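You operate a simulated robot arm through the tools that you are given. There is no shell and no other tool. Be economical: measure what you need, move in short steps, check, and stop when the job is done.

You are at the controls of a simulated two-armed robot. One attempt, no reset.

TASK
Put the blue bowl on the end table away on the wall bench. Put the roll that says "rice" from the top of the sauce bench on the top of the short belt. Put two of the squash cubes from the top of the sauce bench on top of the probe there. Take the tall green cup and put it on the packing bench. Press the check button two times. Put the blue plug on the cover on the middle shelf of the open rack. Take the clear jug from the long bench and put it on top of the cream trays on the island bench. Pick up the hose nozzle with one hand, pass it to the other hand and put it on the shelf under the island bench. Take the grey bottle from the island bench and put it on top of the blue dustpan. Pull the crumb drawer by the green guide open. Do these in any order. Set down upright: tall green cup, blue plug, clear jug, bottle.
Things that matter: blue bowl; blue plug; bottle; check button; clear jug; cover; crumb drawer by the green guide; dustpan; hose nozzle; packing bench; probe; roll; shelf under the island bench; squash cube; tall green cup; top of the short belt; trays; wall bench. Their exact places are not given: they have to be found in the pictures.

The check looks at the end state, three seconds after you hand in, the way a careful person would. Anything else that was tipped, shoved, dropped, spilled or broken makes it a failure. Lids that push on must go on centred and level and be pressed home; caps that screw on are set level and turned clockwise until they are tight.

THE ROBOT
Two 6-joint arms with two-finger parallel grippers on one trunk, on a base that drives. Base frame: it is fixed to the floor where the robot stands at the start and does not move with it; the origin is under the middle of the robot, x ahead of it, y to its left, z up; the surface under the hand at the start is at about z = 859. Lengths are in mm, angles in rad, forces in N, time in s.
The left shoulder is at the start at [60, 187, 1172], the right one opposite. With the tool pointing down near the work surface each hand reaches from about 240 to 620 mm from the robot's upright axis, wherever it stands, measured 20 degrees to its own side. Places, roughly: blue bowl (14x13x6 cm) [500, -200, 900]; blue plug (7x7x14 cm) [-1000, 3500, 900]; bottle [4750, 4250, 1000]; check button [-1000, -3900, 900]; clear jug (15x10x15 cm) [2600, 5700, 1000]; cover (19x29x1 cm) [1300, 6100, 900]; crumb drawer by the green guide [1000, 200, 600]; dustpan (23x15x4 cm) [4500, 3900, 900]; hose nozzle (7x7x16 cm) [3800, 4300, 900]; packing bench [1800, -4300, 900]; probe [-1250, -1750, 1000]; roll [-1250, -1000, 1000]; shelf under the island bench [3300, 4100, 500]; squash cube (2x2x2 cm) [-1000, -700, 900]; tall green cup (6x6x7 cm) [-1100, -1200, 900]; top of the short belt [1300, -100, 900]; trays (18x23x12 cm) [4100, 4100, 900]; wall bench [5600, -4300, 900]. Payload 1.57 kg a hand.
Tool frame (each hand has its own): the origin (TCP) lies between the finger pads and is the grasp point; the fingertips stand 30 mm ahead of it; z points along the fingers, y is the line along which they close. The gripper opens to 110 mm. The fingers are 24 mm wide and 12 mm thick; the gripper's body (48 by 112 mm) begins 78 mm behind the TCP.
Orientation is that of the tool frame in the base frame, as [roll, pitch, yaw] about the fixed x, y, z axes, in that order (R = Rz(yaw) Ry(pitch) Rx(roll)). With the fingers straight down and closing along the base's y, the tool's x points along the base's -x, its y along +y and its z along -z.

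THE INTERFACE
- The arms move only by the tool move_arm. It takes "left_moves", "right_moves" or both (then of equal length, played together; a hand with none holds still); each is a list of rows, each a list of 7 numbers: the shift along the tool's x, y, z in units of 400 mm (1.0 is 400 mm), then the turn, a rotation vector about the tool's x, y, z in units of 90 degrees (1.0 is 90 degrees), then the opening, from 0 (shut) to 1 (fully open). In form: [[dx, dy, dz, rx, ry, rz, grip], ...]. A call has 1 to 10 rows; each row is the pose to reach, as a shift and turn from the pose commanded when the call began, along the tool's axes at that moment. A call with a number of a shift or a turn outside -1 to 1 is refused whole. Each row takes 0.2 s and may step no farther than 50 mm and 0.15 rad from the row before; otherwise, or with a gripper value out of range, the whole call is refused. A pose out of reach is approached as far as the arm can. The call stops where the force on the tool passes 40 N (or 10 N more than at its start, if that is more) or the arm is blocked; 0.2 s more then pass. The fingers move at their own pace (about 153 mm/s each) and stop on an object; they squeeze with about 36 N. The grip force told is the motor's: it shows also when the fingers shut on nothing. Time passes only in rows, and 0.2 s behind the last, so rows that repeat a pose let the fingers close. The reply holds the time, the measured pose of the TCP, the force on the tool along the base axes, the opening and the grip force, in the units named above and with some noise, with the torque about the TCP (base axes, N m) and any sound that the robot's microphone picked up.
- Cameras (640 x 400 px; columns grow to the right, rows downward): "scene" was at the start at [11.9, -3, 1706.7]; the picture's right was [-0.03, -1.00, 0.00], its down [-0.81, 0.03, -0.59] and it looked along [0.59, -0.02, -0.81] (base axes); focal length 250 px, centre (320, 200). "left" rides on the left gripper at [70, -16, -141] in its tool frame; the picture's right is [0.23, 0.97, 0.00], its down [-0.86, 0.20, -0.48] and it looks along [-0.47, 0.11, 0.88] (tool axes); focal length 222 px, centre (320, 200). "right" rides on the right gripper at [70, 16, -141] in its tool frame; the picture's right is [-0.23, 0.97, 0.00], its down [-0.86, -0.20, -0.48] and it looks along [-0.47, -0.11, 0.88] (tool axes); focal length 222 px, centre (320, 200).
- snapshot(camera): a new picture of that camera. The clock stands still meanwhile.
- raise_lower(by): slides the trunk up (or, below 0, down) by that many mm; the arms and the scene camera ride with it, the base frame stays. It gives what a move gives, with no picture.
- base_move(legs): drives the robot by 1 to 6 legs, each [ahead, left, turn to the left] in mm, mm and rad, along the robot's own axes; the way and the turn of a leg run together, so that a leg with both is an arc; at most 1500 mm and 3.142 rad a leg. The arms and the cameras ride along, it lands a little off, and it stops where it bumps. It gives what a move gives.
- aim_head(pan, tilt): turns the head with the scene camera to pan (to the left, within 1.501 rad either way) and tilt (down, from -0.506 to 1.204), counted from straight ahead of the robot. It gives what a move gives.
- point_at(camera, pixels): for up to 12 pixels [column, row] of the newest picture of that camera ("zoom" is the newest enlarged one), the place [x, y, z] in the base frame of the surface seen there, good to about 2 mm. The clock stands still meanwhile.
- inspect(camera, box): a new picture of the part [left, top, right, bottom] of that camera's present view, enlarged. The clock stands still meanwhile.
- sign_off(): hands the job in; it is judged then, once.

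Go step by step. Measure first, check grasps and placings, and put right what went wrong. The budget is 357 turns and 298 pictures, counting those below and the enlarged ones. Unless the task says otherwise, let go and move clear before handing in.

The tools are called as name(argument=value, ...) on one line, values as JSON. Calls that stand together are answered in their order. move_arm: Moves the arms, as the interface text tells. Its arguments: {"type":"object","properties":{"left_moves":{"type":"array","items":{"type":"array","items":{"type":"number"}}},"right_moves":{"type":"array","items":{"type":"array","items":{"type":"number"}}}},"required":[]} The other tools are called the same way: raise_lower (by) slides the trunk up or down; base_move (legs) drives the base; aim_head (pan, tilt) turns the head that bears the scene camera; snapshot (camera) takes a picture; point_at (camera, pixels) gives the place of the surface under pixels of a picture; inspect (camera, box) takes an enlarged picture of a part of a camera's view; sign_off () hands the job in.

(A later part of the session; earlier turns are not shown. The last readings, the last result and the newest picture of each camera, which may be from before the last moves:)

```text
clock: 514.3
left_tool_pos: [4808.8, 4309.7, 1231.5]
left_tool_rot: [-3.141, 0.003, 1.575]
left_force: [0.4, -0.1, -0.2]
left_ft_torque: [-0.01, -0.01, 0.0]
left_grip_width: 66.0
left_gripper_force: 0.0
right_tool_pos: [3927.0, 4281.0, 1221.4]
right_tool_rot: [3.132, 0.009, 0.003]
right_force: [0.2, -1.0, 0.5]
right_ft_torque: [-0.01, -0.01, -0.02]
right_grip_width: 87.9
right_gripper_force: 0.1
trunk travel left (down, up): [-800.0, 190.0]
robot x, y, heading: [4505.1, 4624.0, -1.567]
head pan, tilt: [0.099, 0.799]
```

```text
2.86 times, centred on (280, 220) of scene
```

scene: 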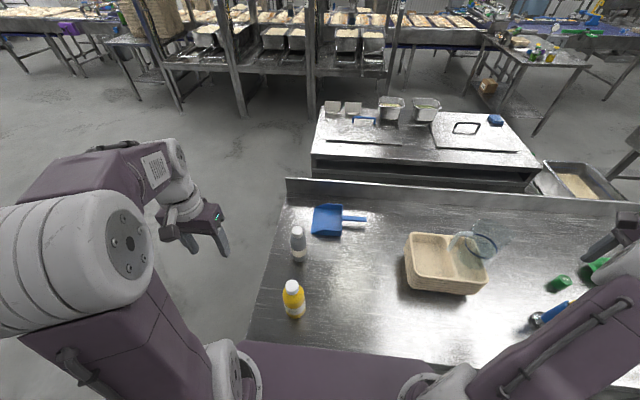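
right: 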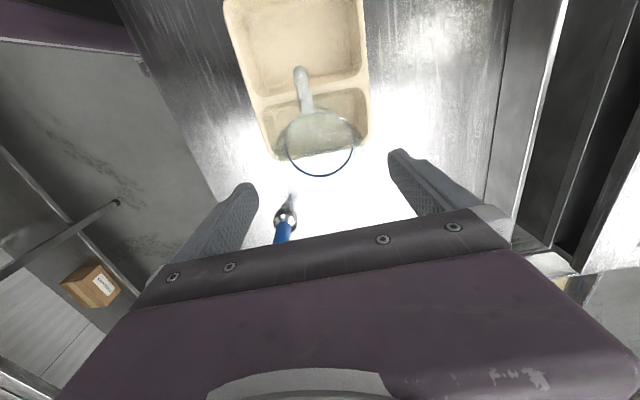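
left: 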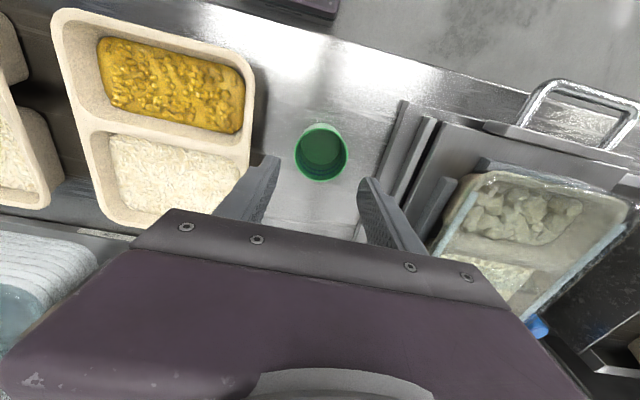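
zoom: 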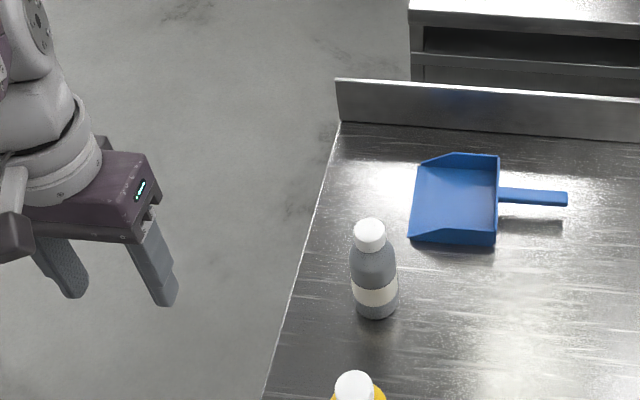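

point_at(camera="zoom", pixels=[[370, 232], [357, 240], [383, 240], [374, 290], [374, 315], [352, 265], [395, 265], [450, 200], [420, 235], [490, 165], [490, 235], [350, 385]])

point_at(camera="zoom", pixels=[[430, 210], [480, 205], [455, 175], [455, 225], [415, 230], [425, 165], [495, 200], [495, 160], [495, 240], [560, 198], [380, 320], [374, 270]])

```text
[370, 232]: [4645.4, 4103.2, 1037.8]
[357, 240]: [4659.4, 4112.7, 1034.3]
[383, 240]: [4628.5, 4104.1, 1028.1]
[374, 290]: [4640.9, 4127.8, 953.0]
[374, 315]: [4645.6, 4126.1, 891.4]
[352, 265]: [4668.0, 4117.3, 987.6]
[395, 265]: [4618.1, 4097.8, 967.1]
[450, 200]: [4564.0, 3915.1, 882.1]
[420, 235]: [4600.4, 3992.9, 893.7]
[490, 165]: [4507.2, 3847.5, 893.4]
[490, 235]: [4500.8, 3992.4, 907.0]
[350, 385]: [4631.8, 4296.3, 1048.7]
```

```text
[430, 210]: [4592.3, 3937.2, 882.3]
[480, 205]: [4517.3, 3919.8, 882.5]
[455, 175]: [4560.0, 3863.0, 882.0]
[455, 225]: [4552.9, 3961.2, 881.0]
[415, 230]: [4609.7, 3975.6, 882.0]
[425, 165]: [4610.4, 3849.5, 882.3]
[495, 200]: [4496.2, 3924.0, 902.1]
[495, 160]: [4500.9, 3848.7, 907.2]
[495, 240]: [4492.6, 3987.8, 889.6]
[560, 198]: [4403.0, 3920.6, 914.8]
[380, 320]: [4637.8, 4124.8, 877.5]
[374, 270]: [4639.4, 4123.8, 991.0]
```

Grey bottle centre (4643,4102), r≈25, top 1038; dustpan floor z 882, centre (4556,3917). Best done from the bench's end, facing −x. I back off first and reset the right wrist.

base_move(legs=[[-330, 0, 0]])

move_arm(right_moves=[[0.06, 0, 0, 0, 0, -0.09, 0.8], [0.13, 0, 0, 0, 0, -0.18, 0.8], [0.2, 0, 0, 0, 0, -0.27, 0.8], [0.27, 0, 0, 0, 0, -0.36, 0.8], [0.34, 0, 0, 0, 0, -0.45, 0.8], [0.41, 0, 0, 0, 0, -0.54, 0.8], [0.48, 0, 0, 0, 0, -0.63, 0.8], [0.55, 0, 0, 0, 0, -0.72, 0.8], [0.6, 0, 0, 0, 0, -0.81, 0.8], [0.64, 0, 0, 0, 0, -0.9, 0.8]])

move_arm(right_moves=[[0, 0, 0, 0, 0, -0.05, 0.8], [0, 0, 0, 0, 0, -0.1, 0.8]])

base_move(legs=[[0, 850, 0], [400, 0, 0], [0, 0, -1.575], [0, 650, 0]])

```text
clock: 516.5
left_tool_pos: [4805.2, 4640.9, 1229.7]
left_tool_rot: [3.14, -0.001, 1.571]
left_force: [-0.4, 0.0, 0.6]
left_ft_torque: [0.01, -0.01, 0.01]
left_grip_width: 66.1
left_gripper_force: 0.1
right_tool_pos: [3923.0, 4616.4, 1221.1]
right_tool_rot: [3.132, 0.012, -0.002]
right_force: [0.0, -0.3, -0.5]
right_ft_torque: [0.01, 0.0, -0.01]
right_grip_width: 87.9
right_gripper_force: 0.0
trunk travel left (down, up): [-800.0, 190.0]
robot x, y, heading: [4510.0, 4963.2, -1.568]
head pan, tilt: [0.099, 0.799]
```

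```text
clock: 518.7
left_tool_pos: [4806.7, 4641.3, 1229.5]
left_tool_rot: [3.141, 0.0, 1.571]
left_force: [0.4, 0.7, -0.5]
left_ft_torque: [0.01, 0.01, 0.01]
left_grip_width: 66.0
left_gripper_force: 0.2
right_tool_pos: [4179.8, 4617.2, 1218.9]
right_tool_rot: [-3.133, 0.013, 1.414]
right_force: [0.2, 0.4, -0.2]
right_ft_torque: [-0.03, 0.01, -0.01]
right_grip_width: 87.9
right_gripper_force: 0.0
trunk travel left (down, up): [-800.0, 190.0]
robot x, y, heading: [4507.8, 4956.4, -1.57]
head pan, tilt: [0.099, 0.799]
```

```text
clock: 519.3
left_tool_pos: [4805.6, 4640.7, 1230.5]
left_tool_rot: [-3.139, -0.001, 1.571]
left_force: [0.6, 0.1, 0.2]
left_ft_torque: [0.01, 0.0, -0.02]
left_grip_width: 66.0
left_gripper_force: 0.1
right_tool_pos: [4179.3, 4617.1, 1219.2]
right_tool_rot: [-3.13, 0.01, 1.57]
right_force: [-0.2, 0.1, -0.7]
right_ft_torque: [0.01, -0.04, 0.01]
right_grip_width: 87.6
right_gripper_force: 0.0
trunk travel left (down, up): [-800.0, 190.0]
robot x, y, heading: [4510.4, 4960.1, -1.57]
head pan, tilt: [0.099, 0.799]
```

```text
clock: 533.1
left_tool_pos: [5064.5, 3613.3, 1230.2]
left_tool_rot: [3.14, -0.001, 0.0]
left_force: [0.0, -0.1, -0.5]
left_ft_torque: [-0.02, -0.02, 0.0]
left_grip_width: 66.1
left_gripper_force: 0.0
right_tool_pos: [5042.0, 4240.9, 1217.8]
right_tool_rot: [-3.132, 0.011, -0.002]
right_force: [1.0, -0.1, 0.5]
right_ft_torque: [0.03, 0.02, 0.0]
right_grip_width: 88.1
right_gripper_force: 0.1
trunk travel left (down, up): [-800.0, 190.0]
robot x, y, heading: [5388.6, 3909.1, -3.142]
head pan, tilt: [0.099, 0.799]
```

base_move(legs=[[0, 70, 0], [390, 0, 0]])

snapshot(camera="right")

```text
clock: 536.1
left_tool_pos: [4679.4, 3541.0, 1231.0]
left_tool_rot: [3.141, 0.001, 0.006]
left_force: [-1.3, 0.4, -0.1]
left_ft_torque: [0.01, 0.0, 0.01]
left_grip_width: 65.9
left_gripper_force: 0.0
right_tool_pos: [4651.7, 4167.5, 1220.1]
right_tool_rot: [-3.131, 0.011, 0.0]
right_force: [0.5, 0.0, 1.0]
right_ft_torque: [0.02, 0.0, -0.02]
right_grip_width: 87.7
right_gripper_force: 0.1
trunk travel left (down, up): [-800.0, 190.0]
robot x, y, heading: [4992.5, 3841.5, -3.135]
head pan, tilt: [0.099, 0.799]
```

```text
151 pictures are left
```

right: 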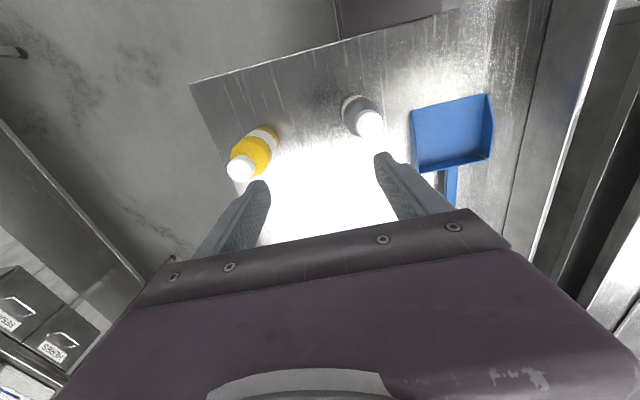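

point_at(camera="right", pixels=[[370, 122], [362, 112], [352, 105], [350, 125], [375, 108], [240, 168], [345, 112]])

```text
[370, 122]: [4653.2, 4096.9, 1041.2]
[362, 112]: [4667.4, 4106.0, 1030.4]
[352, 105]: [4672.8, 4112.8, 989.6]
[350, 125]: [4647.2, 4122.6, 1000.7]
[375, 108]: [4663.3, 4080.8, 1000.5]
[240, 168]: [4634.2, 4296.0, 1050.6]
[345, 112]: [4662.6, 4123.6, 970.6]
```

move_arm(right_moves=[[-0.007, 0.083, 0, -0.0067, 0.007, 0, 0.8], [-0.014, 0.165, 0, -0.0067, 0.007, 0, 0.8], [-0.014, 0.165, 0.11, -0.0067, 0.007, 0, 0.8], [-0.014, 0.165, 0.22, -0.0067, 0.007, 0, 0.8], [-0.014, 0.165, 0.33, -0.0067, 0.007, 0, 0.8]])

inspect(camera="right", box=[200, 60, 440, 240])

```text
clock: 537.3
left_tool_pos: [4676.2, 3541.4, 1230.6]
left_tool_rot: [-3.141, 0.001, 0.004]
left_force: [0.0, -0.2, -0.3]
left_ft_torque: [-0.02, 0.03, -0.01]
left_grip_width: 65.8
left_gripper_force: 0.1
right_tool_pos: [4645.7, 4102.8, 1084.5]
right_tool_rot: [-3.141, -0.003, 0.001]
right_force: [-0.2, -0.8, 0.3]
right_ft_torque: [0.0, -0.01, -0.03]
right_grip_width: 88.1
right_gripper_force: 0.1
trunk travel left (down, up): [-800.0, 190.0]
robot x, y, heading: [4990.5, 3841.1, -3.13]
head pan, tilt: [0.099, 0.799]
```

```text
2.22 times, centred on (320, 150) of right
```

zoom: 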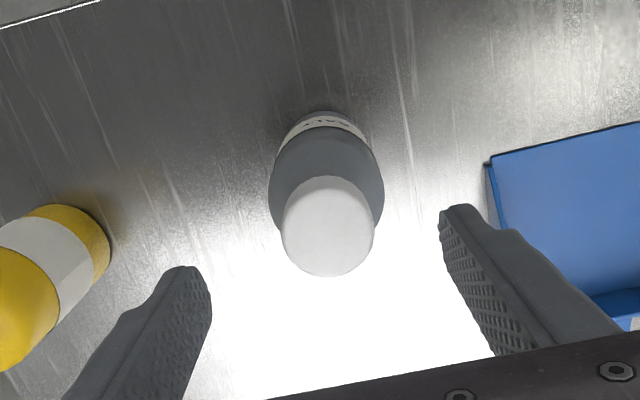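

move_arm(right_moves=[[0, 0, 0.1, 0, 0, 0, 0.8], [0, 0, 0.2, 0, 0, 0, 0.8], [0, 0, 0.28, 0, 0, 0, 0.8], [0, 0, 0.28, 0, 0, 0, 0.4], [0, 0, 0.28, 0, 0, 0, 0.1], [0, 0, 0.28, 0, 0, 0, 0.1]])

move_arm(right_moves=[[0, 0, -0.03, 0, 0, 0, 0.1], [0, 0, -0.08, 0, 0, 0, 0.1], [0, 0, -0.14, 0, 0, 0, 0.1]])

inspect(camera="right", box=[200, 60, 440, 240])

```text
clock: 538.7
left_tool_pos: [4677.0, 3541.6, 1231.3]
left_tool_rot: [-3.141, 0.001, 0.005]
left_force: [0.9, -0.5, -1.0]
left_ft_torque: [-0.03, 0.02, 0.02]
left_grip_width: 66.0
left_gripper_force: 0.1
right_tool_pos: [4645.1, 4102.5, 973.6]
right_tool_rot: [-3.141, -0.002, 0.002]
right_force: [0.5, -0.3, 0.8]
right_ft_torque: [0.0, 0.06, 0.02]
right_grip_width: 56.3
right_gripper_force: 35.8
trunk travel left (down, up): [-800.0, 190.0]
robot x, y, heading: [4997.5, 3843.1, -3.136]
head pan, tilt: [0.099, 0.799]
```

```text
clock: 539.5
left_tool_pos: [4677.2, 3540.0, 1231.3]
left_tool_rot: [-3.142, 0.001, 0.005]
left_force: [0.2, 0.8, 0.7]
left_ft_torque: [0.01, 0.02, 0.01]
left_grip_width: 65.9
left_gripper_force: 0.1
right_tool_pos: [4646.5, 4104.1, 1031.4]
right_tool_rot: [3.14, 0.001, 0.002]
right_force: [0.0, 0.5, -3.5]
right_ft_torque: [0.02, 0.0, 0.02]
right_grip_width: 56.4
right_gripper_force: 36.2
trunk travel left (down, up): [-800.0, 190.0]
robot x, y, heading: [4996.5, 3843.7, -3.135]
head pan, tilt: [0.099, 0.799]
```

```text
2.22 times, centred on (320, 150) of right
```

zoom: 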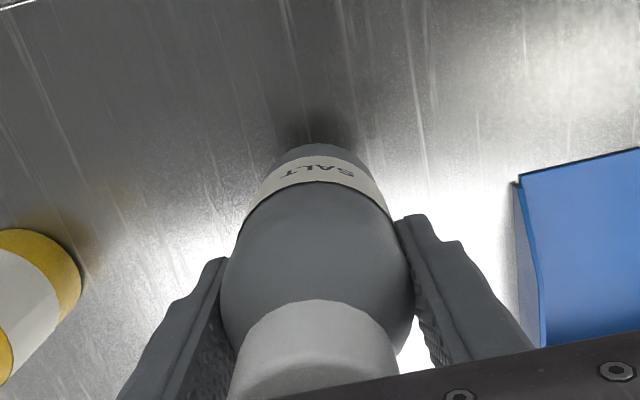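

Bottle (SALT, grey) held. Shift the base 150 mm left and extend over the dustpan.

move_arm(right_moves=[[0, 0, -0.05, 0, 0, 0, 0.1], [0, 0, -0.1, 0, 0, 0, 0.1]])

base_move(legs=[[0, 150, 0]])

aim_head(pan=-0.3, tilt=0.8)

snapshot(camera="scene")

```text
clock: 540.1
left_tool_pos: [4677.1, 3540.8, 1230.8]
left_tool_rot: [-3.139, 0.002, 0.005]
left_force: [0.5, -0.1, 0.2]
left_ft_torque: [0.01, 0.0, 0.0]
left_grip_width: 66.2
left_gripper_force: 0.1
right_tool_pos: [4644.0, 4102.7, 1071.0]
right_tool_rot: [-3.141, 0.001, 0.001]
right_force: [0.3, -0.8, -3.2]
right_ft_torque: [-0.02, 0.01, 0.02]
right_grip_width: 56.5
right_gripper_force: 35.8
trunk travel left (down, up): [-800.0, 190.0]
robot x, y, heading: [4997.4, 3840.3, -3.135]
head pan, tilt: [0.099, 0.799]
```

```text
clock: 541.5
left_tool_pos: [4677.1, 3397.6, 1231.5]
left_tool_rot: [3.138, 0.001, 0.003]
left_force: [0.2, -0.1, -1.0]
left_ft_torque: [-0.02, -0.01, -0.02]
left_grip_width: 66.2
left_gripper_force: 0.1
right_tool_pos: [4643.5, 3959.9, 1070.8]
right_tool_rot: [-3.141, -0.002, -0.002]
right_force: [-0.4, -0.5, -2.5]
right_ft_torque: [0.0, 0.01, 0.01]
right_grip_width: 56.4
right_gripper_force: 36.2
trunk travel left (down, up): [-800.0, 190.0]
robot x, y, heading: [4997.7, 3694.6, -3.143]
head pan, tilt: [0.099, 0.799]
```

```text
clock: 542.4
left_tool_pos: [4677.2, 3393.3, 1229.3]
left_tool_rot: [3.141, 0.001, 0.002]
left_force: [0.4, 0.3, -0.9]
left_ft_torque: [0.0, -0.03, 0.01]
left_grip_width: 65.7
left_gripper_force: 0.0
right_tool_pos: [4644.8, 3958.2, 1070.6]
right_tool_rot: [-3.139, -0.003, -0.001]
right_force: [0.2, 0.4, -3.0]
right_ft_torque: [0.01, 0.0, -0.01]
right_grip_width: 56.3
right_gripper_force: 36.1
trunk travel left (down, up): [-800.0, 190.0]
robot x, y, heading: [4999.1, 3692.8, -3.137]
head pan, tilt: [-0.3, 0.799]
```

```text
148 pictures are left
```

scene: 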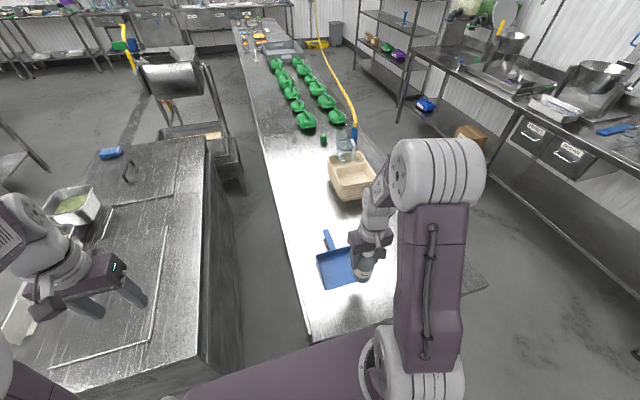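

move_arm(right_moves=[[-0.1, 0.05, 0, 0, 0, 0, 0.1], [-0.2, 0.1, 0, 0, 0, 0, 0.1], [-0.211, 0.105, 0.08, 0, 0, 0, 0.1], [-0.211, 0.105, 0.17, 0, 0, 0, 0.1]])

inspect(camera="right", box=[160, 20, 480, 240])

inspect(camera="scene", box=[290, 190, 410, 300])

```text
clock: 543.4
left_tool_pos: [4675.8, 3396.8, 1229.7]
left_tool_rot: [3.14, 0.0, 0.001]
left_force: [-0.2, -0.4, 0.0]
left_ft_torque: [-0.03, -0.01, 0.02]
left_grip_width: 66.1
left_gripper_force: 0.1
right_tool_pos: [4557.9, 3917.4, 1002.2]
right_tool_rot: [-3.141, -0.002, -0.002]
right_force: [-0.2, -0.1, -3.0]
right_ft_torque: [0.01, -0.03, 0.01]
right_grip_width: 56.6
right_gripper_force: 36.1
trunk travel left (down, up): [-800.0, 190.0]
robot x, y, heading: [4996.9, 3694.7, -3.142]
head pan, tilt: [-0.3, 0.799]
```

```text
1.82 times, centred on (320, 130) of right
```

zoom: 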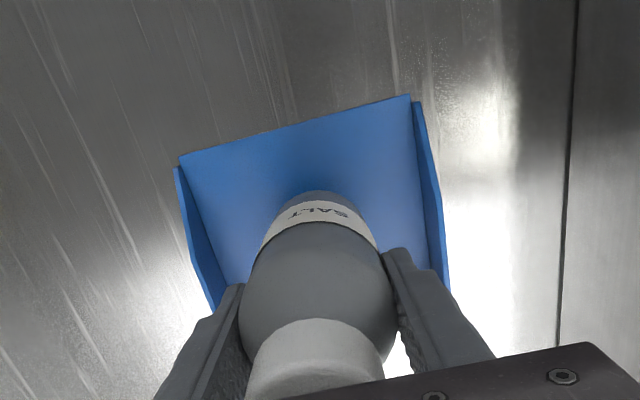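

```text
3.64 times, centred on (350, 245) of scene
```

zoom: 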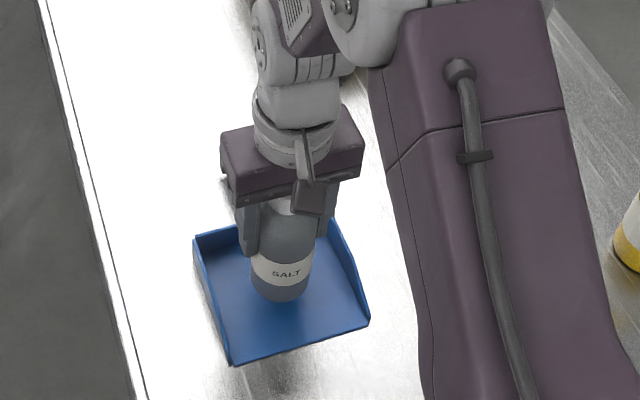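

Centred over the pan. Lower until light contact.

move_arm(right_moves=[[0, 0, 0.03, 0, 0, 0, 0.1], [0, 0, 0.053, 0, 0, 0, 0.1], [0, 0, 0.058, 0, 0, 0, 0.1], [0, 0, 0.062, 0, 0, 0, 0.1]])

```text
clock: 544.4
left_tool_pos: [4675.4, 3396.9, 1231.7]
left_tool_rot: [3.139, 0.0, 0.003]
left_force: [0.3, 0.9, 0.5]
left_ft_torque: [-0.01, 0.02, 0.04]
left_grip_width: 66.3
left_gripper_force: 0.1
right_tool_pos: [4560.6, 3916.5, 977.5]
right_tool_rot: [3.141, -0.001, -0.002]
right_force: [0.3, -0.8, -3.5]
right_ft_torque: [-0.03, 0.03, 0.0]
right_grip_width: 56.5
right_gripper_force: 36.6
trunk travel left (down, up): [-800.0, 190.0]
robot x, y, heading: [4995.2, 3695.5, -3.14]
head pan, tilt: [-0.3, 0.799]
```

move_arm(right_moves=[[0, 0, 0.004, 0, 0, 0, 0.1], [0, 0, 0.008, 0, 0, 0, 0.1]])

```text
clock: 545.0
left_tool_pos: [4679.3, 3395.4, 1230.9]
left_tool_rot: [-3.141, 0.002, 0.001]
left_force: [0.1, -0.5, -0.7]
left_ft_torque: [0.0, -0.05, 0.02]
left_grip_width: 66.3
left_gripper_force: 0.1
right_tool_pos: [4560.3, 3915.8, 975.0]
right_tool_rot: [-3.139, 0.004, -0.001]
right_force: [-0.7, 1.4, 14.6]
right_ft_torque: [0.0, -0.3, -0.01]
right_grip_width: 56.4
right_gripper_force: 35.3
trunk travel left (down, up): [-800.0, 190.0]
robot x, y, heading: [4993.2, 3694.4, -3.137]
head pan, tilt: [-0.3, 0.799]
```

Contact at ~15 N. Release and rise straight up.

move_arm(right_moves=[[0, 0, -0.002, 0, 0, 0, 0.3], [0, 0, -0.002, 0, 0, 0, 0.8], [0, 0, -0.002, 0, 0, 0, 0.8], [0, 0, -0.06, 0, 0, 0, 0.8], [0, 0, -0.16, 0, 0, 0, 0.8], [0, 0, -0.27, 0, 0, 0, 0.8], [0, 0, -0.38, 0, 0, 0, 0.8], [0, 0, -0.5, 0, 0, 0, 0.8]])

inspect(camera="scene", box=[290, 190, 410, 300])

```text
clock: 546.8
left_tool_pos: [4678.6, 3395.0, 1230.6]
left_tool_rot: [-3.141, 0.002, 0.001]
left_force: [0.1, -0.7, 0.2]
left_ft_torque: [0.02, 0.0, -0.01]
left_grip_width: 66.2
left_gripper_force: 0.1
right_tool_pos: [4562.5, 3912.4, 1173.3]
right_tool_rot: [-3.141, -0.003, -0.001]
right_force: [-0.1, -0.1, -0.3]
right_ft_torque: [0.01, 0.01, 0.02]
right_grip_width: 88.1
right_gripper_force: 0.1
trunk travel left (down, up): [-800.0, 190.0]
robot x, y, heading: [4993.3, 3693.5, -3.137]
head pan, tilt: [-0.3, 0.799]
```

```text
3.64 times, centred on (350, 245) of scene
```

zoom: 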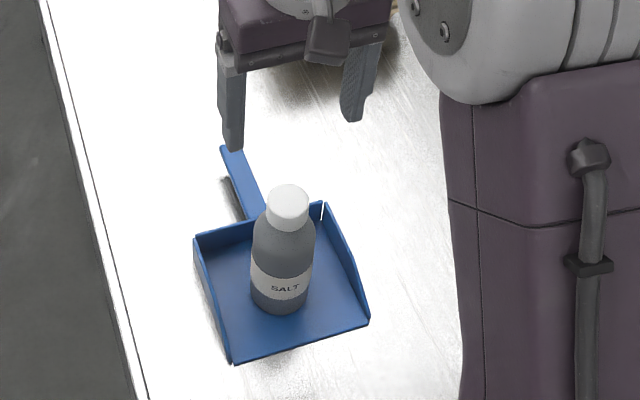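

Bottle stands upright in the dustpan. Now to the hose nozzle: go round to the island's back aisle again, facing the island.

base_move(legs=[[-400, 0, 0], [0, -1250, 0], [0, 0, 1.567], [0, -1250, 0]])

aim_head(pan=-0.3, tilt=0.7)

snapshot(camera="scene")

```text
clock: 565.0
left_tool_pos: [4450.3, 4646.2, 1229.6]
left_tool_rot: [-3.142, -0.001, 1.557]
left_force: [0.3, -0.9, 0.5]
left_ft_torque: [0.0, 0.0, -0.02]
left_grip_width: 66.0
left_gripper_force: 0.1
right_tool_pos: [3930.1, 4537.7, 1173.9]
right_tool_rot: [-3.141, -0.001, 1.556]
right_force: [-0.6, -0.2, 0.3]
right_ft_torque: [0.02, 0.0, 0.01]
right_grip_width: 88.0
right_gripper_force: 0.1
trunk travel left (down, up): [-800.0, 190.0]
robot x, y, heading: [4156.1, 4972.9, -1.579]
head pan, tilt: [-0.3, 0.799]
```

```text
clock: 565.6
left_tool_pos: [4450.7, 4645.6, 1229.9]
left_tool_rot: [3.142, 0.002, 1.559]
left_force: [0.6, 0.0, 0.3]
left_ft_torque: [0.02, 0.0, 0.03]
left_grip_width: 65.9
left_gripper_force: 0.1
right_tool_pos: [3930.5, 4538.8, 1172.7]
right_tool_rot: [-3.141, -0.001, 1.555]
right_force: [0.5, 0.8, -0.4]
right_ft_torque: [0.01, -0.03, -0.01]
right_grip_width: 87.9
right_gripper_force: 0.0
trunk travel left (down, up): [-800.0, 190.0]
robot x, y, heading: [4158.5, 4971.5, -1.582]
head pan, tilt: [-0.3, 0.7]
```

```text
144 pictures are left
```

scene: 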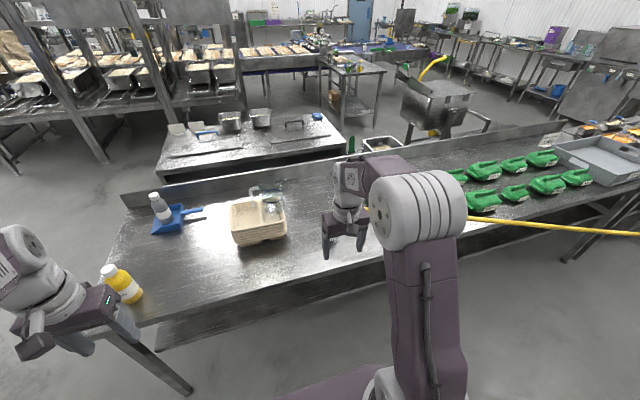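

The right arm hides the nozzle; I move it outward and look.

move_arm(right_moves=[[0, -0.1, 0, 0, 0, 0, 0.8], [0, -0.2, 0, 0, 0, 0, 0.8], [0, -0.3, 0, 0, 0, 0, 0.8], [0, -0.4, 0, 0, 0, 0, 0.8], [0, -0.5, 0, 0, 0, 0, 0.8]])

snapshot(camera="scene")

inspect(camera="scene", box=[250, 160, 450, 300])

```text
clock: 566.8
left_tool_pos: [4449.4, 4646.0, 1230.1]
left_tool_rot: [3.141, -0.001, 1.558]
left_force: [0.2, -0.3, -0.2]
left_ft_torque: [-0.02, -0.02, 0.01]
left_grip_width: 66.1
left_gripper_force: 0.0
right_tool_pos: [3730.3, 4540.7, 1174.2]
right_tool_rot: [3.14, -0.001, 1.555]
right_force: [1.0, 0.3, -0.4]
right_ft_torque: [-0.03, -0.05, 0.0]
right_grip_width: 87.9
right_gripper_force: 0.0
trunk travel left (down, up): [-800.0, 190.0]
robot x, y, heading: [4156.7, 4970.5, -1.583]
head pan, tilt: [-0.3, 0.7]
```

```text
143 pictures are left
```

scene: 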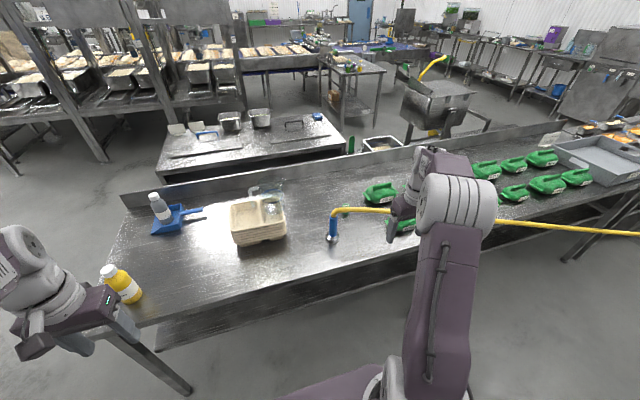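

```text
2.86 times, centred on (350, 230) of scene
```

zoom: 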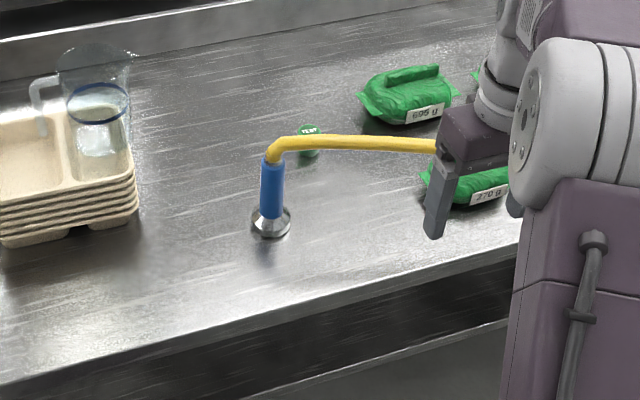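

point_at(camera="zoom", pixels=[[272, 165], [262, 190], [283, 190], [272, 190], [272, 212], [270, 225], [268, 240], [290, 218], [254, 222], [300, 142], [360, 142], [430, 146]])

point_at(camera="scene", pixels=[[510, 224], [560, 228], [620, 234], [300, 310], [350, 290], [420, 300], [250, 320], [200, 330]])

```text
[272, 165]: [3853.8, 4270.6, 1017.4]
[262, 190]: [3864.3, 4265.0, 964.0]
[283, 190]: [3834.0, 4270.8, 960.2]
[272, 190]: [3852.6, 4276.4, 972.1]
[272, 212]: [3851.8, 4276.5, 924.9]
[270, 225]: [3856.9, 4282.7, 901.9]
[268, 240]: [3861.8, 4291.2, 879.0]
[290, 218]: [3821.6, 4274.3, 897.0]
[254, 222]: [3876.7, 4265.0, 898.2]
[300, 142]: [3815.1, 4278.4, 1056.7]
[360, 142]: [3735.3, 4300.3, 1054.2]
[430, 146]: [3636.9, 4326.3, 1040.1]
```

```text
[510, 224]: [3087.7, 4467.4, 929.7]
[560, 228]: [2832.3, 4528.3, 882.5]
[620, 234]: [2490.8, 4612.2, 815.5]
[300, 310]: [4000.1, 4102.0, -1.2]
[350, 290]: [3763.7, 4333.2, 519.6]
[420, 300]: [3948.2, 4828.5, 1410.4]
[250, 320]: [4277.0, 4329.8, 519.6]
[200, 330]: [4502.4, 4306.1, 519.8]
```

The nozzle stands upright at (3850,4262), blue shaft r≈15, z 915–1030, and the hose leaves its top toward the west at z≈1057. Plan: left hand grips the upper shaft from the east side, turn to face west, pass to the right hand, which then places it on the shelf. I start by rolling the left wrist and pulling the right hand back and up.

move_arm(left_moves=[[0, 0, 0, 0, 0, -0.09, 0.6], [0, 0, 0, 0, 0, -0.18, 0.6], [0, 0, 0, 0, 0, -0.27, 0.6], [0, 0, 0, 0, 0, -0.36, 0.6], [0, 0, 0, 0, 0, -0.45, 0.6], [0, 0, 0, 0, 0, -0.54, 0.6], [0, 0, 0, 0, 0, -0.63, 0.6], [0, 0, 0, 0, 0, -0.72, 0.6], [0, 0, 0, 0, 0, -0.81, 0.6], [0, 0, 0, 0, 0, -0.9, 0.6]], right_moves=[[0.05, 0, -0.03, 0, 0, 0, 0.6], [0.1, 0, -0.06, 0, 0, 0, 0.6], [0.15, 0, -0.09, 0, 0, 0, 0.6], [0.2, 0, -0.12, 0, 0, 0, 0.6], [0.25, 0, -0.15, 0, 0, 0, 0.6], [0.28, 0, -0.18, 0, 0, 0, 0.6], [0.28, 0.05, -0.2, 0, 0, 0, 0.6], [0.28, 0.1, -0.2, 0, 0, 0, 0.6], [0.28, 0.1, -0.2, 0, 0, 0, 0.6], [0.28, 0.1, -0.2, 0, 0, 0, 0.6]])

move_arm(left_moves=[[0, 0, 0, 0, 0, -0.05, 0.6], [0, 0, 0, 0, 0, -0.1, 0.6]])

move_arm(left_moves=[[0, 0, 0, 0, 0.09, 0, 0.6], [0, 0, 0, 0, 0.18, 0, 0.6], [0, 0, 0, 0, 0.27, 0, 0.6], [0, 0, 0, 0, 0.36, 0, 0.6], [0, 0, 0, 0, 0.45, 0, 0.6], [0, 0, 0, 0, 0.5556, 0, 0.6]])

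```text
clock: 569.0
left_tool_pos: [4450.0, 4646.7, 1230.3]
left_tool_rot: [3.141, 0.0, 2.977]
left_force: [0.2, 0.2, 0.4]
left_ft_torque: [-0.01, -0.01, 0.0]
left_grip_width: 65.9
left_gripper_force: 0.1
right_tool_pos: [3771.6, 4654.3, 1252.2]
right_tool_rot: [3.141, -0.003, 1.554]
right_force: [-0.1, 0.0, 0.0]
right_ft_torque: [0.04, -0.01, -0.01]
right_grip_width: 66.1
right_gripper_force: 0.1
trunk travel left (down, up): [-800.0, 190.0]
robot x, y, heading: [4157.7, 4966.5, -1.584]
head pan, tilt: [-0.3, 0.7]
```

```text
clock: 569.6
left_tool_pos: [4450.9, 4646.0, 1229.7]
left_tool_rot: [3.141, 0.0, 3.131]
left_force: [-1.3, 0.2, -0.2]
left_ft_torque: [-0.02, 0.03, 0.01]
left_grip_width: 66.1
left_gripper_force: 0.1
right_tool_pos: [3772.1, 4652.9, 1254.5]
right_tool_rot: [3.141, -0.002, 1.556]
right_force: [0.0, 0.7, 0.0]
right_ft_torque: [0.01, -0.01, -0.01]
right_grip_width: 65.8
right_gripper_force: 0.0
trunk travel left (down, up): [-800.0, 190.0]
robot x, y, heading: [4157.9, 4968.0, -1.581]
head pan, tilt: [-0.3, 0.7]
```

```text
refused: row 6 steps farther than a row can; nothing moved
```

move_arm(left_moves=[[0, 0, 0, 0, 0.08, 0, 0.6], [0, 0, 0, 0, 0.16, 0, 0.6], [0, 0, 0, 0, 0.24, 0, 0.6], [0, 0, 0, 0, 0.32, 0, 0.6], [0, 0, 0, 0, 0.4, 0, 0.6], [0, 0, 0, 0, 0.48, 0, 0.6], [0, 0, 0, 0, 0.5556, 0, 0.6]])

```text
clock: 571.2
left_tool_pos: [4451.2, 4645.0, 1230.6]
left_tool_rot: [-3.14, -0.874, 3.126]
left_force: [-0.2, 0.6, 0.1]
left_ft_torque: [-0.03, 0.0, 0.0]
left_grip_width: 66.0
left_gripper_force: 0.1
right_tool_pos: [3773.3, 4654.7, 1253.6]
right_tool_rot: [-3.138, -0.002, 1.556]
right_force: [0.2, -0.5, -0.8]
right_ft_torque: [0.01, 0.01, -0.02]
right_grip_width: 66.0
right_gripper_force: 0.0
trunk travel left (down, up): [-800.0, 190.0]
robot x, y, heading: [4155.2, 4970.2, -1.58]
head pan, tilt: [-0.3, 0.7]
```

Left hand now points inward-down. I test-move it inward and forward in free space.

move_arm(left_moves=[[0.014, -0.045, 0.09, 0, 0, 0, 0.6], [0.028, -0.09, 0.18, 0, 0, 0, 0.6], [0.042, -0.135, 0.27, 0, 0, 0, 0.6], [0.056, -0.18, 0.36, 0, 0, 0, 0.6], [0.07, -0.225, 0.45, 0, 0, 0, 0.6], [0.084, -0.27, 0.54, 0, 0, 0, 0.6], [0.0975, -0.3125, 0.622, 0, 0, 0, 0.6]])

snapshot(camera="scene")

```text
clock: 572.8
left_tool_pos: [4232.3, 4522.3, 1100.2]
left_tool_rot: [-3.141, -0.871, 3.129]
left_force: [0.2, 0.1, 0.3]
left_ft_torque: [0.07, 0.01, 0.03]
left_grip_width: 66.0
left_gripper_force: 0.1
right_tool_pos: [3771.5, 4653.6, 1253.2]
right_tool_rot: [-3.141, -0.002, 1.555]
right_force: [-0.4, -1.3, 0.4]
right_ft_torque: [0.02, 0.0, -0.01]
right_grip_width: 66.2
right_gripper_force: 0.1
trunk travel left (down, up): [-800.0, 190.0]
robot x, y, heading: [4154.3, 4967.7, -1.582]
head pan, tilt: [-0.3, 0.7]
```

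```text
141 pictures are left
```

scene: 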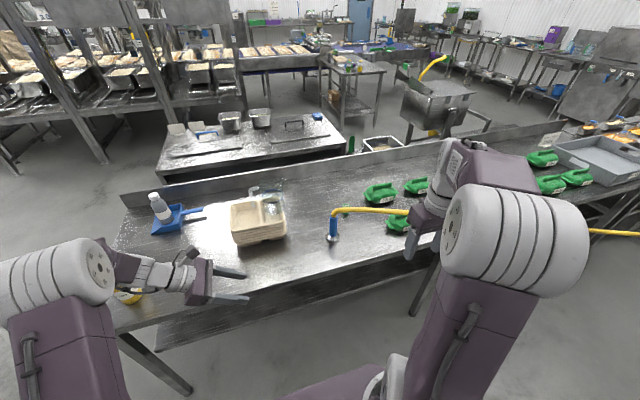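

Reach is fine. I drive so that the hand is just east of the nozzle.

base_move(legs=[[0, -295, 0.012], [258, 0, 0]])

snapshot(camera="left")

snapshot(camera="scene")

```text
clock: 576.3
left_tool_pos: [3938.7, 4265.6, 1101.8]
left_tool_rot: [-3.138, -0.873, 3.136]
left_force: [-0.4, 0.1, 0.4]
left_ft_torque: [-0.01, -0.01, -0.01]
left_grip_width: 65.9
left_gripper_force: 0.0
right_tool_pos: [3474.6, 4392.2, 1253.1]
right_tool_rot: [3.141, 0.0, 1.565]
right_force: [0.2, -0.6, 0.0]
right_ft_torque: [-0.05, -0.02, 0.03]
right_grip_width: 66.1
right_gripper_force: 0.1
trunk travel left (down, up): [-800.0, 190.0]
robot x, y, heading: [3857.0, 4710.1, -1.567]
head pan, tilt: [-0.3, 0.7]
```

```text
140 pictures are left
```

left: 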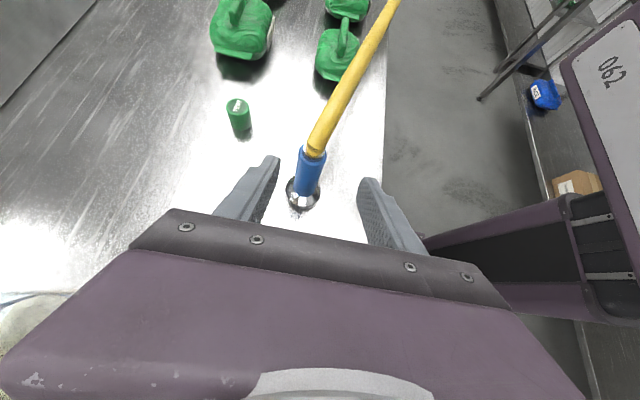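

```text
139 pictures are left
```

scene: 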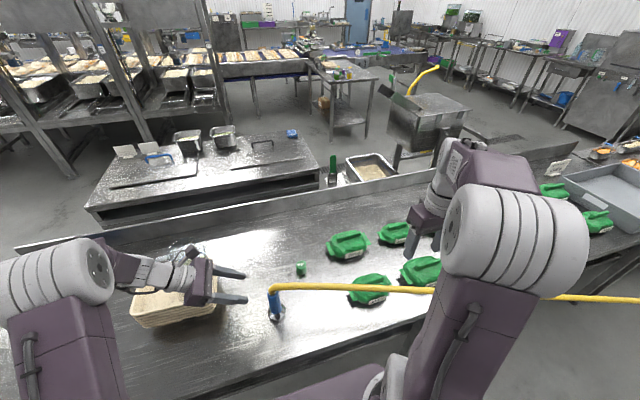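

point_at(camera="left", pixels=[[310, 170], [300, 172], [320, 176], [308, 185], [314, 152], [290, 190], [318, 195], [302, 205]])

```text
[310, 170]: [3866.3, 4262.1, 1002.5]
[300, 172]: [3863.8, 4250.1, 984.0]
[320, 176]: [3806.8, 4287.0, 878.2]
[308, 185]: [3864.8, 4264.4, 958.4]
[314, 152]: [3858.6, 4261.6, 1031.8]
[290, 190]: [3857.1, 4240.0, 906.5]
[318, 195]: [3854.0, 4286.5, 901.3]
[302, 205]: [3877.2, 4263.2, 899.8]
```

move_arm(left_moves=[[-0.0187, -0.0025, 0.11, 0, 0, 0, 0.6], [-0.0374, -0.005, 0.22, 0, 0, 0, 0.6], [-0.056, -0.0075, 0.33, 0, 0, 0, 0.6]])

snapshot(camera="left")

inspect(camera="scene", box=[180, 220, 340, 340])

```text
clock: 577.1
left_tool_pos: [3852.2, 4260.7, 997.7]
left_tool_rot: [-3.141, -0.872, 3.137]
left_force: [-1.2, 0.7, -0.3]
left_ft_torque: [0.01, -0.01, 0.0]
left_grip_width: 66.1
left_gripper_force: 0.0
right_tool_pos: [3473.9, 4388.9, 1252.6]
right_tool_rot: [-3.141, -0.001, 1.564]
right_force: [-0.7, 0.3, 0.3]
right_ft_torque: [0.03, 0.01, 0.01]
right_grip_width: 66.0
right_gripper_force: 0.1
trunk travel left (down, up): [-800.0, 190.0]
robot x, y, heading: [3860.0, 4704.2, -1.568]
head pan, tilt: [-0.3, 0.7]
```

```text
138 pictures are left
```

left: 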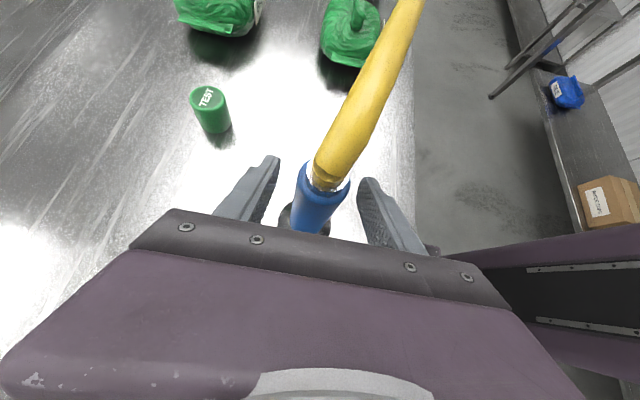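

```text
3.33 times, centred on (260, 280) of scene
```

zoom: 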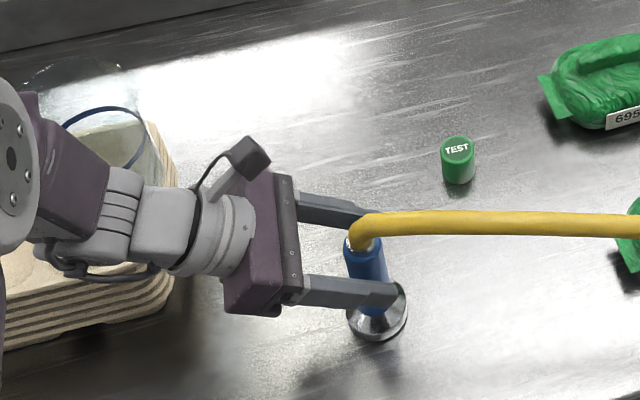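

Nozzle shaft is between the fingers below the hose. Close and lift.

move_arm(left_moves=[[0, 0, 0, 0, 0, 0, 0.3], [0, 0, 0, 0, 0, 0, 0], [0, 0, 0, 0, 0, 0, 0], [0.0192, 0, -0.016, 0, 0, 0, 0], [0.0575, 0, -0.048, 0, 0, 0, 0], [0.115, 0, -0.096, 0, 0, 0, 0], [0.19, 0, -0.16, 0, 0, 0, 0]])

snapshot(camera="scene")

```text
clock: 578.7
left_tool_pos: [3852.4, 4262.2, 1098.0]
left_tool_rot: [3.14, -0.873, 3.138]
left_force: [-0.3, -0.5, -4.0]
left_ft_torque: [0.03, -0.03, 0.0]
left_grip_width: 34.5
left_gripper_force: 36.0
right_tool_pos: [3475.1, 4391.3, 1253.2]
right_tool_rot: [-3.141, 0.001, 1.564]
right_force: [0.0, 0.9, 0.2]
right_ft_torque: [-0.01, 0.01, -0.01]
right_grip_width: 65.9
right_gripper_force: 0.0
trunk travel left (down, up): [-800.0, 190.0]
robot x, y, heading: [3855.6, 4706.3, -1.578]
head pan, tilt: [-0.3, 0.7]
```

```text
136 pictures are left
```

scene: 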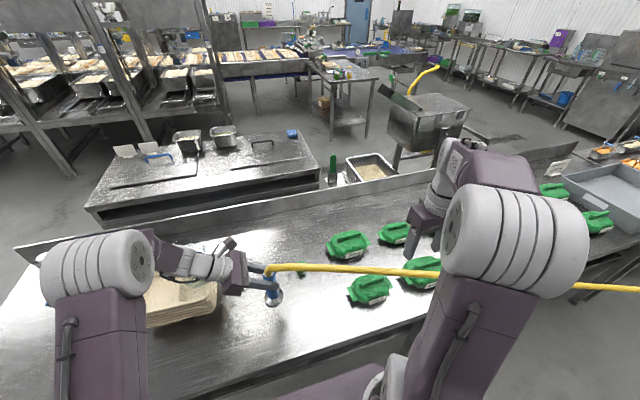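

Nozzle lifted (34.5 mm grip), the hose follows. I back into the aisle and turn to face west so the hose leads away in front.

base_move(legs=[[-240, 0, 0], [0, 0, -0.8]])

aim_head(pan=0.0, tilt=0.7)

snapshot(camera="scene")

```text
clock: 582.6
left_tool_pos: [3534.1, 4636.6, 1097.3]
left_tool_rot: [3.141, -0.873, 2.347]
left_force: [-0.5, 0.3, -4.5]
left_ft_torque: [-0.03, -0.04, 0.04]
left_grip_width: 34.5
left_gripper_force: 35.8
right_tool_pos: [3362.0, 4994.9, 1254.0]
right_tool_rot: [-3.141, -0.002, 0.772]
right_force: [0.0, 0.0, 0.2]
right_ft_torque: [-0.01, 0.0, -0.02]
right_grip_width: 65.9
right_gripper_force: 0.0
trunk travel left (down, up): [-800.0, 190.0]
robot x, y, heading: [3854.9, 4950.2, -2.359]
head pan, tilt: [-0.3, 0.7]
```

```text
clock: 583.4
left_tool_pos: [3535.0, 4637.4, 1097.4]
left_tool_rot: [3.141, -0.871, 2.346]
left_force: [0.8, 1.0, -4.0]
left_ft_torque: [-0.02, 0.0, -0.05]
left_grip_width: 34.8
left_gripper_force: 35.9
right_tool_pos: [3361.2, 4994.5, 1252.8]
right_tool_rot: [3.141, -0.002, 0.772]
right_force: [0.5, -0.3, 0.6]
right_ft_torque: [-0.01, 0.03, 0.0]
right_grip_width: 66.1
right_gripper_force: 0.0
trunk travel left (down, up): [-800.0, 190.0]
robot x, y, heading: [3853.2, 4952.3, -2.366]
head pan, tilt: [0.0, 0.7]
```

```text
135 pictures are left
```

scene: 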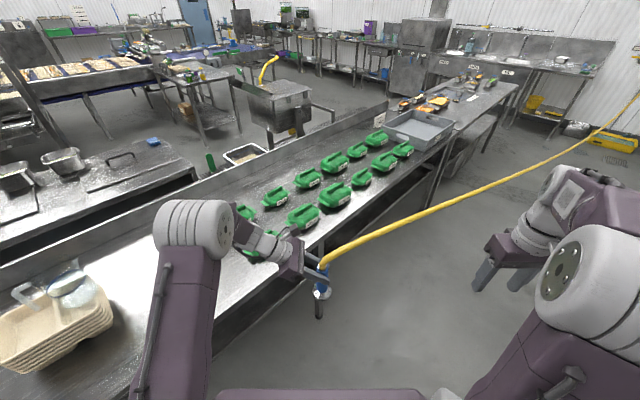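

The hose follows nicely. I also check the jug on the trays (lower left).

inspect(camera="scene", box=[0, 240, 130, 370])

point_at(camera="scene", pixels=[[345, 255], [400, 228], [480, 190], [560, 155], [620, 115], [505, 270], [330, 290]])

```text
3.08 times, centred on (65, 305) of scene
```

zoom: 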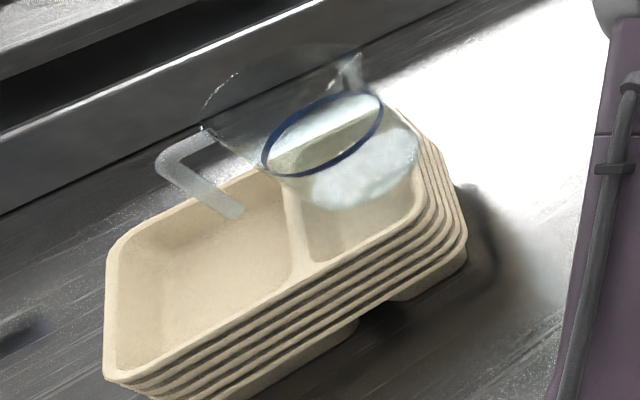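

```text
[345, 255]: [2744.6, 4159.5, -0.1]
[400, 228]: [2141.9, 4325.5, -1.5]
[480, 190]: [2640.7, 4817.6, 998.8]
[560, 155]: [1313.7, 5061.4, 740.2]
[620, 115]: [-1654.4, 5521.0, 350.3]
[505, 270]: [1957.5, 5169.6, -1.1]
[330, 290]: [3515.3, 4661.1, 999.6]
```

Jug still fine. Finish turning west.

base_move(legs=[[0, 0, -0.775]])

snapshot(camera="scene")

```text
clock: 585.8
left_tool_pos: [3407.9, 4955.6, 1097.3]
left_tool_rot: [-3.14, -0.873, 1.565]
left_force: [0.9, 0.3, -2.7]
left_ft_torque: [-0.03, -0.01, 0.02]
left_grip_width: 34.9
left_gripper_force: 36.0
right_tool_pos: [3537.6, 5330.9, 1254.1]
right_tool_rot: [-3.141, -0.001, -0.011]
right_force: [0.0, 0.6, 0.5]
right_ft_torque: [-0.02, 0.01, 0.01]
right_grip_width: 66.2
right_gripper_force: 0.0
trunk travel left (down, up): [-800.0, 190.0]
robot x, y, heading: [3858.8, 4947.4, 3.138]
head pan, tilt: [0.0, 0.7]
```

```text
133 pictures are left
```

scene: 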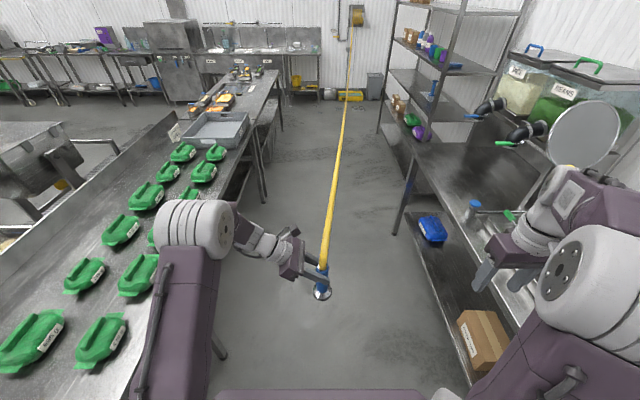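

The nozzle hangs upright in front of me. Now turn the right hand: roll −90°, then tilt inward 75°.

move_arm(right_moves=[[0, 0, 0, 0, 0, -0.09, 0.6], [0, 0, 0, 0, 0, -0.18, 0.6], [0, 0, 0, 0, 0, -0.27, 0.6], [0, 0, 0, 0, 0, -0.36, 0.6], [0, 0, 0, 0, 0, -0.45, 0.6], [0, 0, 0, 0, 0, -0.54, 0.6], [0, 0, 0, 0, 0, -0.63, 0.6], [0, 0, 0, 0, 0, -0.72, 0.6], [0, 0, 0, 0, 0, -0.81, 0.6], [0, 0, 0, 0, 0, -0.9, 0.6]])

move_arm(right_moves=[[0, 0, 0, 0, 0, -0.05, 0.6], [0, 0, 0, 0, 0, -0.1, 0.6]])

move_arm(right_moves=[[0, 0, 0, 0, -0.09, 0, 0.6], [0, 0, 0, 0, -0.18, 0, 0.6], [0, 0, 0, 0, -0.27, 0, 0.6], [0, 0, 0, 0, -0.36, 0, 0.6], [0, 0, 0, 0, -0.45, 0, 0.6], [0, 0, 0, 0, -0.54, 0, 0.6], [0, 0, 0, 0, -0.63, 0, 0.6], [0, 0, 0, 0, -0.72, 0, 0.6], [0, 0, 0, 0, -0.81, 0, 0.6]])

```text
clock: 588.0
left_tool_pos: [3407.5, 4955.5, 1097.1]
left_tool_rot: [3.141, -0.872, 1.563]
left_force: [0.4, -0.6, -3.5]
left_ft_torque: [0.01, 0.02, -0.03]
left_grip_width: 34.6
left_gripper_force: 36.3
right_tool_pos: [3539.6, 5331.6, 1254.2]
right_tool_rot: [3.139, -0.001, 1.408]
right_force: [0.1, -0.4, -0.2]
right_ft_torque: [0.03, 0.0, -0.03]
right_grip_width: 66.1
right_gripper_force: 0.1
trunk travel left (down, up): [-800.0, 190.0]
robot x, y, heading: [3855.3, 4950.6, 3.132]
head pan, tilt: [0.0, 0.7]
```

```text
clock: 588.6
left_tool_pos: [3407.7, 4955.6, 1097.1]
left_tool_rot: [3.141, -0.873, 1.564]
left_force: [0.2, -0.2, -3.4]
left_ft_torque: [0.0, 0.05, 0.03]
left_grip_width: 34.7
left_gripper_force: 36.0
right_tool_pos: [3538.3, 5330.6, 1254.6]
right_tool_rot: [3.139, 0.0, 1.563]
right_force: [0.1, 0.3, 0.1]
right_ft_torque: [-0.01, -0.03, -0.02]
right_grip_width: 66.0
right_gripper_force: 0.0
trunk travel left (down, up): [-800.0, 190.0]
robot x, y, heading: [3858.1, 4948.9, 3.137]
head pan, tilt: [0.0, 0.7]
```

```text
clock: 590.6
left_tool_pos: [3407.1, 4955.4, 1097.4]
left_tool_rot: [3.142, -0.871, 1.563]
left_force: [0.4, 0.6, -4.1]
left_ft_torque: [-0.05, 0.01, 0.03]
left_grip_width: 34.7
left_gripper_force: 35.8
right_tool_pos: [3548.3, 5288.4, 1224.6]
right_tool_rot: [3.141, 1.273, 1.556]
right_force: [-0.9, 0.6, -0.5]
right_ft_torque: [-0.01, 0.02, 0.02]
right_grip_width: 66.0
right_gripper_force: 0.1
right hand out of reach, approached as far as the arm can: row 7, 8, 9
trunk travel left (down, up): [-800.0, 190.0]
robot x, y, heading: [3855.9, 4947.4, 3.138]
head pan, tilt: [0.0, 0.7]
```

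Right hand points inward. Bring it to a pre-grasp ~115 mm to the right of the nozzle's lower shaft.

move_arm(right_moves=[[0.037, -0.05, 0.09, 0, 0, 0, 0.6], [0.075, -0.1, 0.18, 0, 0, 0, 0.6], [0.112, -0.15, 0.27, 0, 0, 0, 0.6], [0.15, -0.2, 0.36, 0, 0, 0, 0.6], [0.187, -0.25, 0.45, 0, 0, 0, 0.6], [0.225, -0.3, 0.54, 0, 0, 0, 0.6], [0.262, -0.35, 0.637, 0, 0, 0, 0.6]])

snapshot(camera="scene")

snapshot(camera="right")

```text
clock: 592.2
left_tool_pos: [3406.7, 4954.0, 1097.6]
left_tool_rot: [3.14, -0.872, 1.565]
left_force: [-0.1, -0.2, -3.5]
left_ft_torque: [0.02, 0.0, -0.04]
left_grip_width: 34.9
left_gripper_force: 35.8
right_tool_pos: [3403.8, 5074.5, 1048.9]
right_tool_rot: [3.134, 1.271, 1.552]
right_force: [0.6, 0.0, -0.3]
right_ft_torque: [-0.02, -0.02, 0.02]
right_grip_width: 65.7
right_gripper_force: 0.1
trunk travel left (down, up): [-800.0, 190.0]
robot x, y, heading: [3853.2, 4950.2, 3.139]
head pan, tilt: [0.0, 0.7]
```

```text
132 pictures are left
```

scene: 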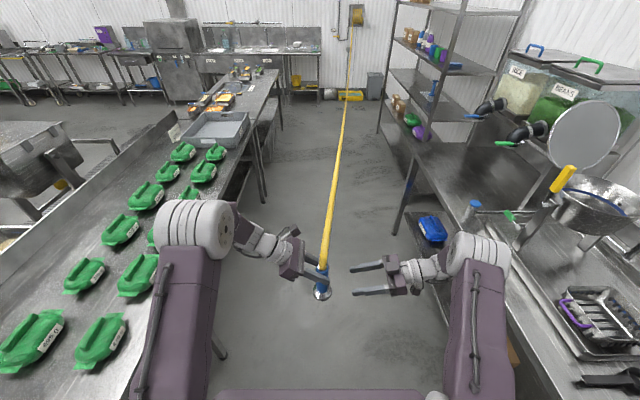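

```text
131 pictures are left
```

right: 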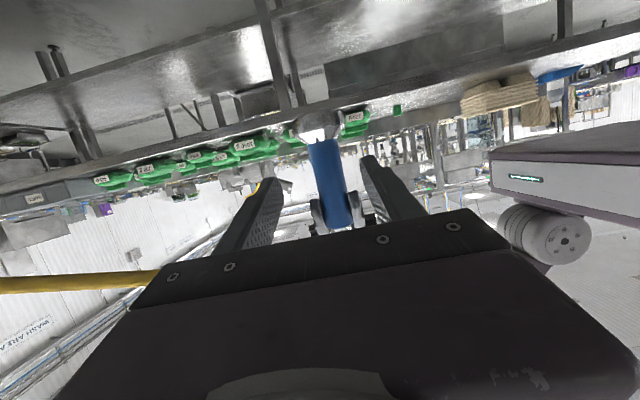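

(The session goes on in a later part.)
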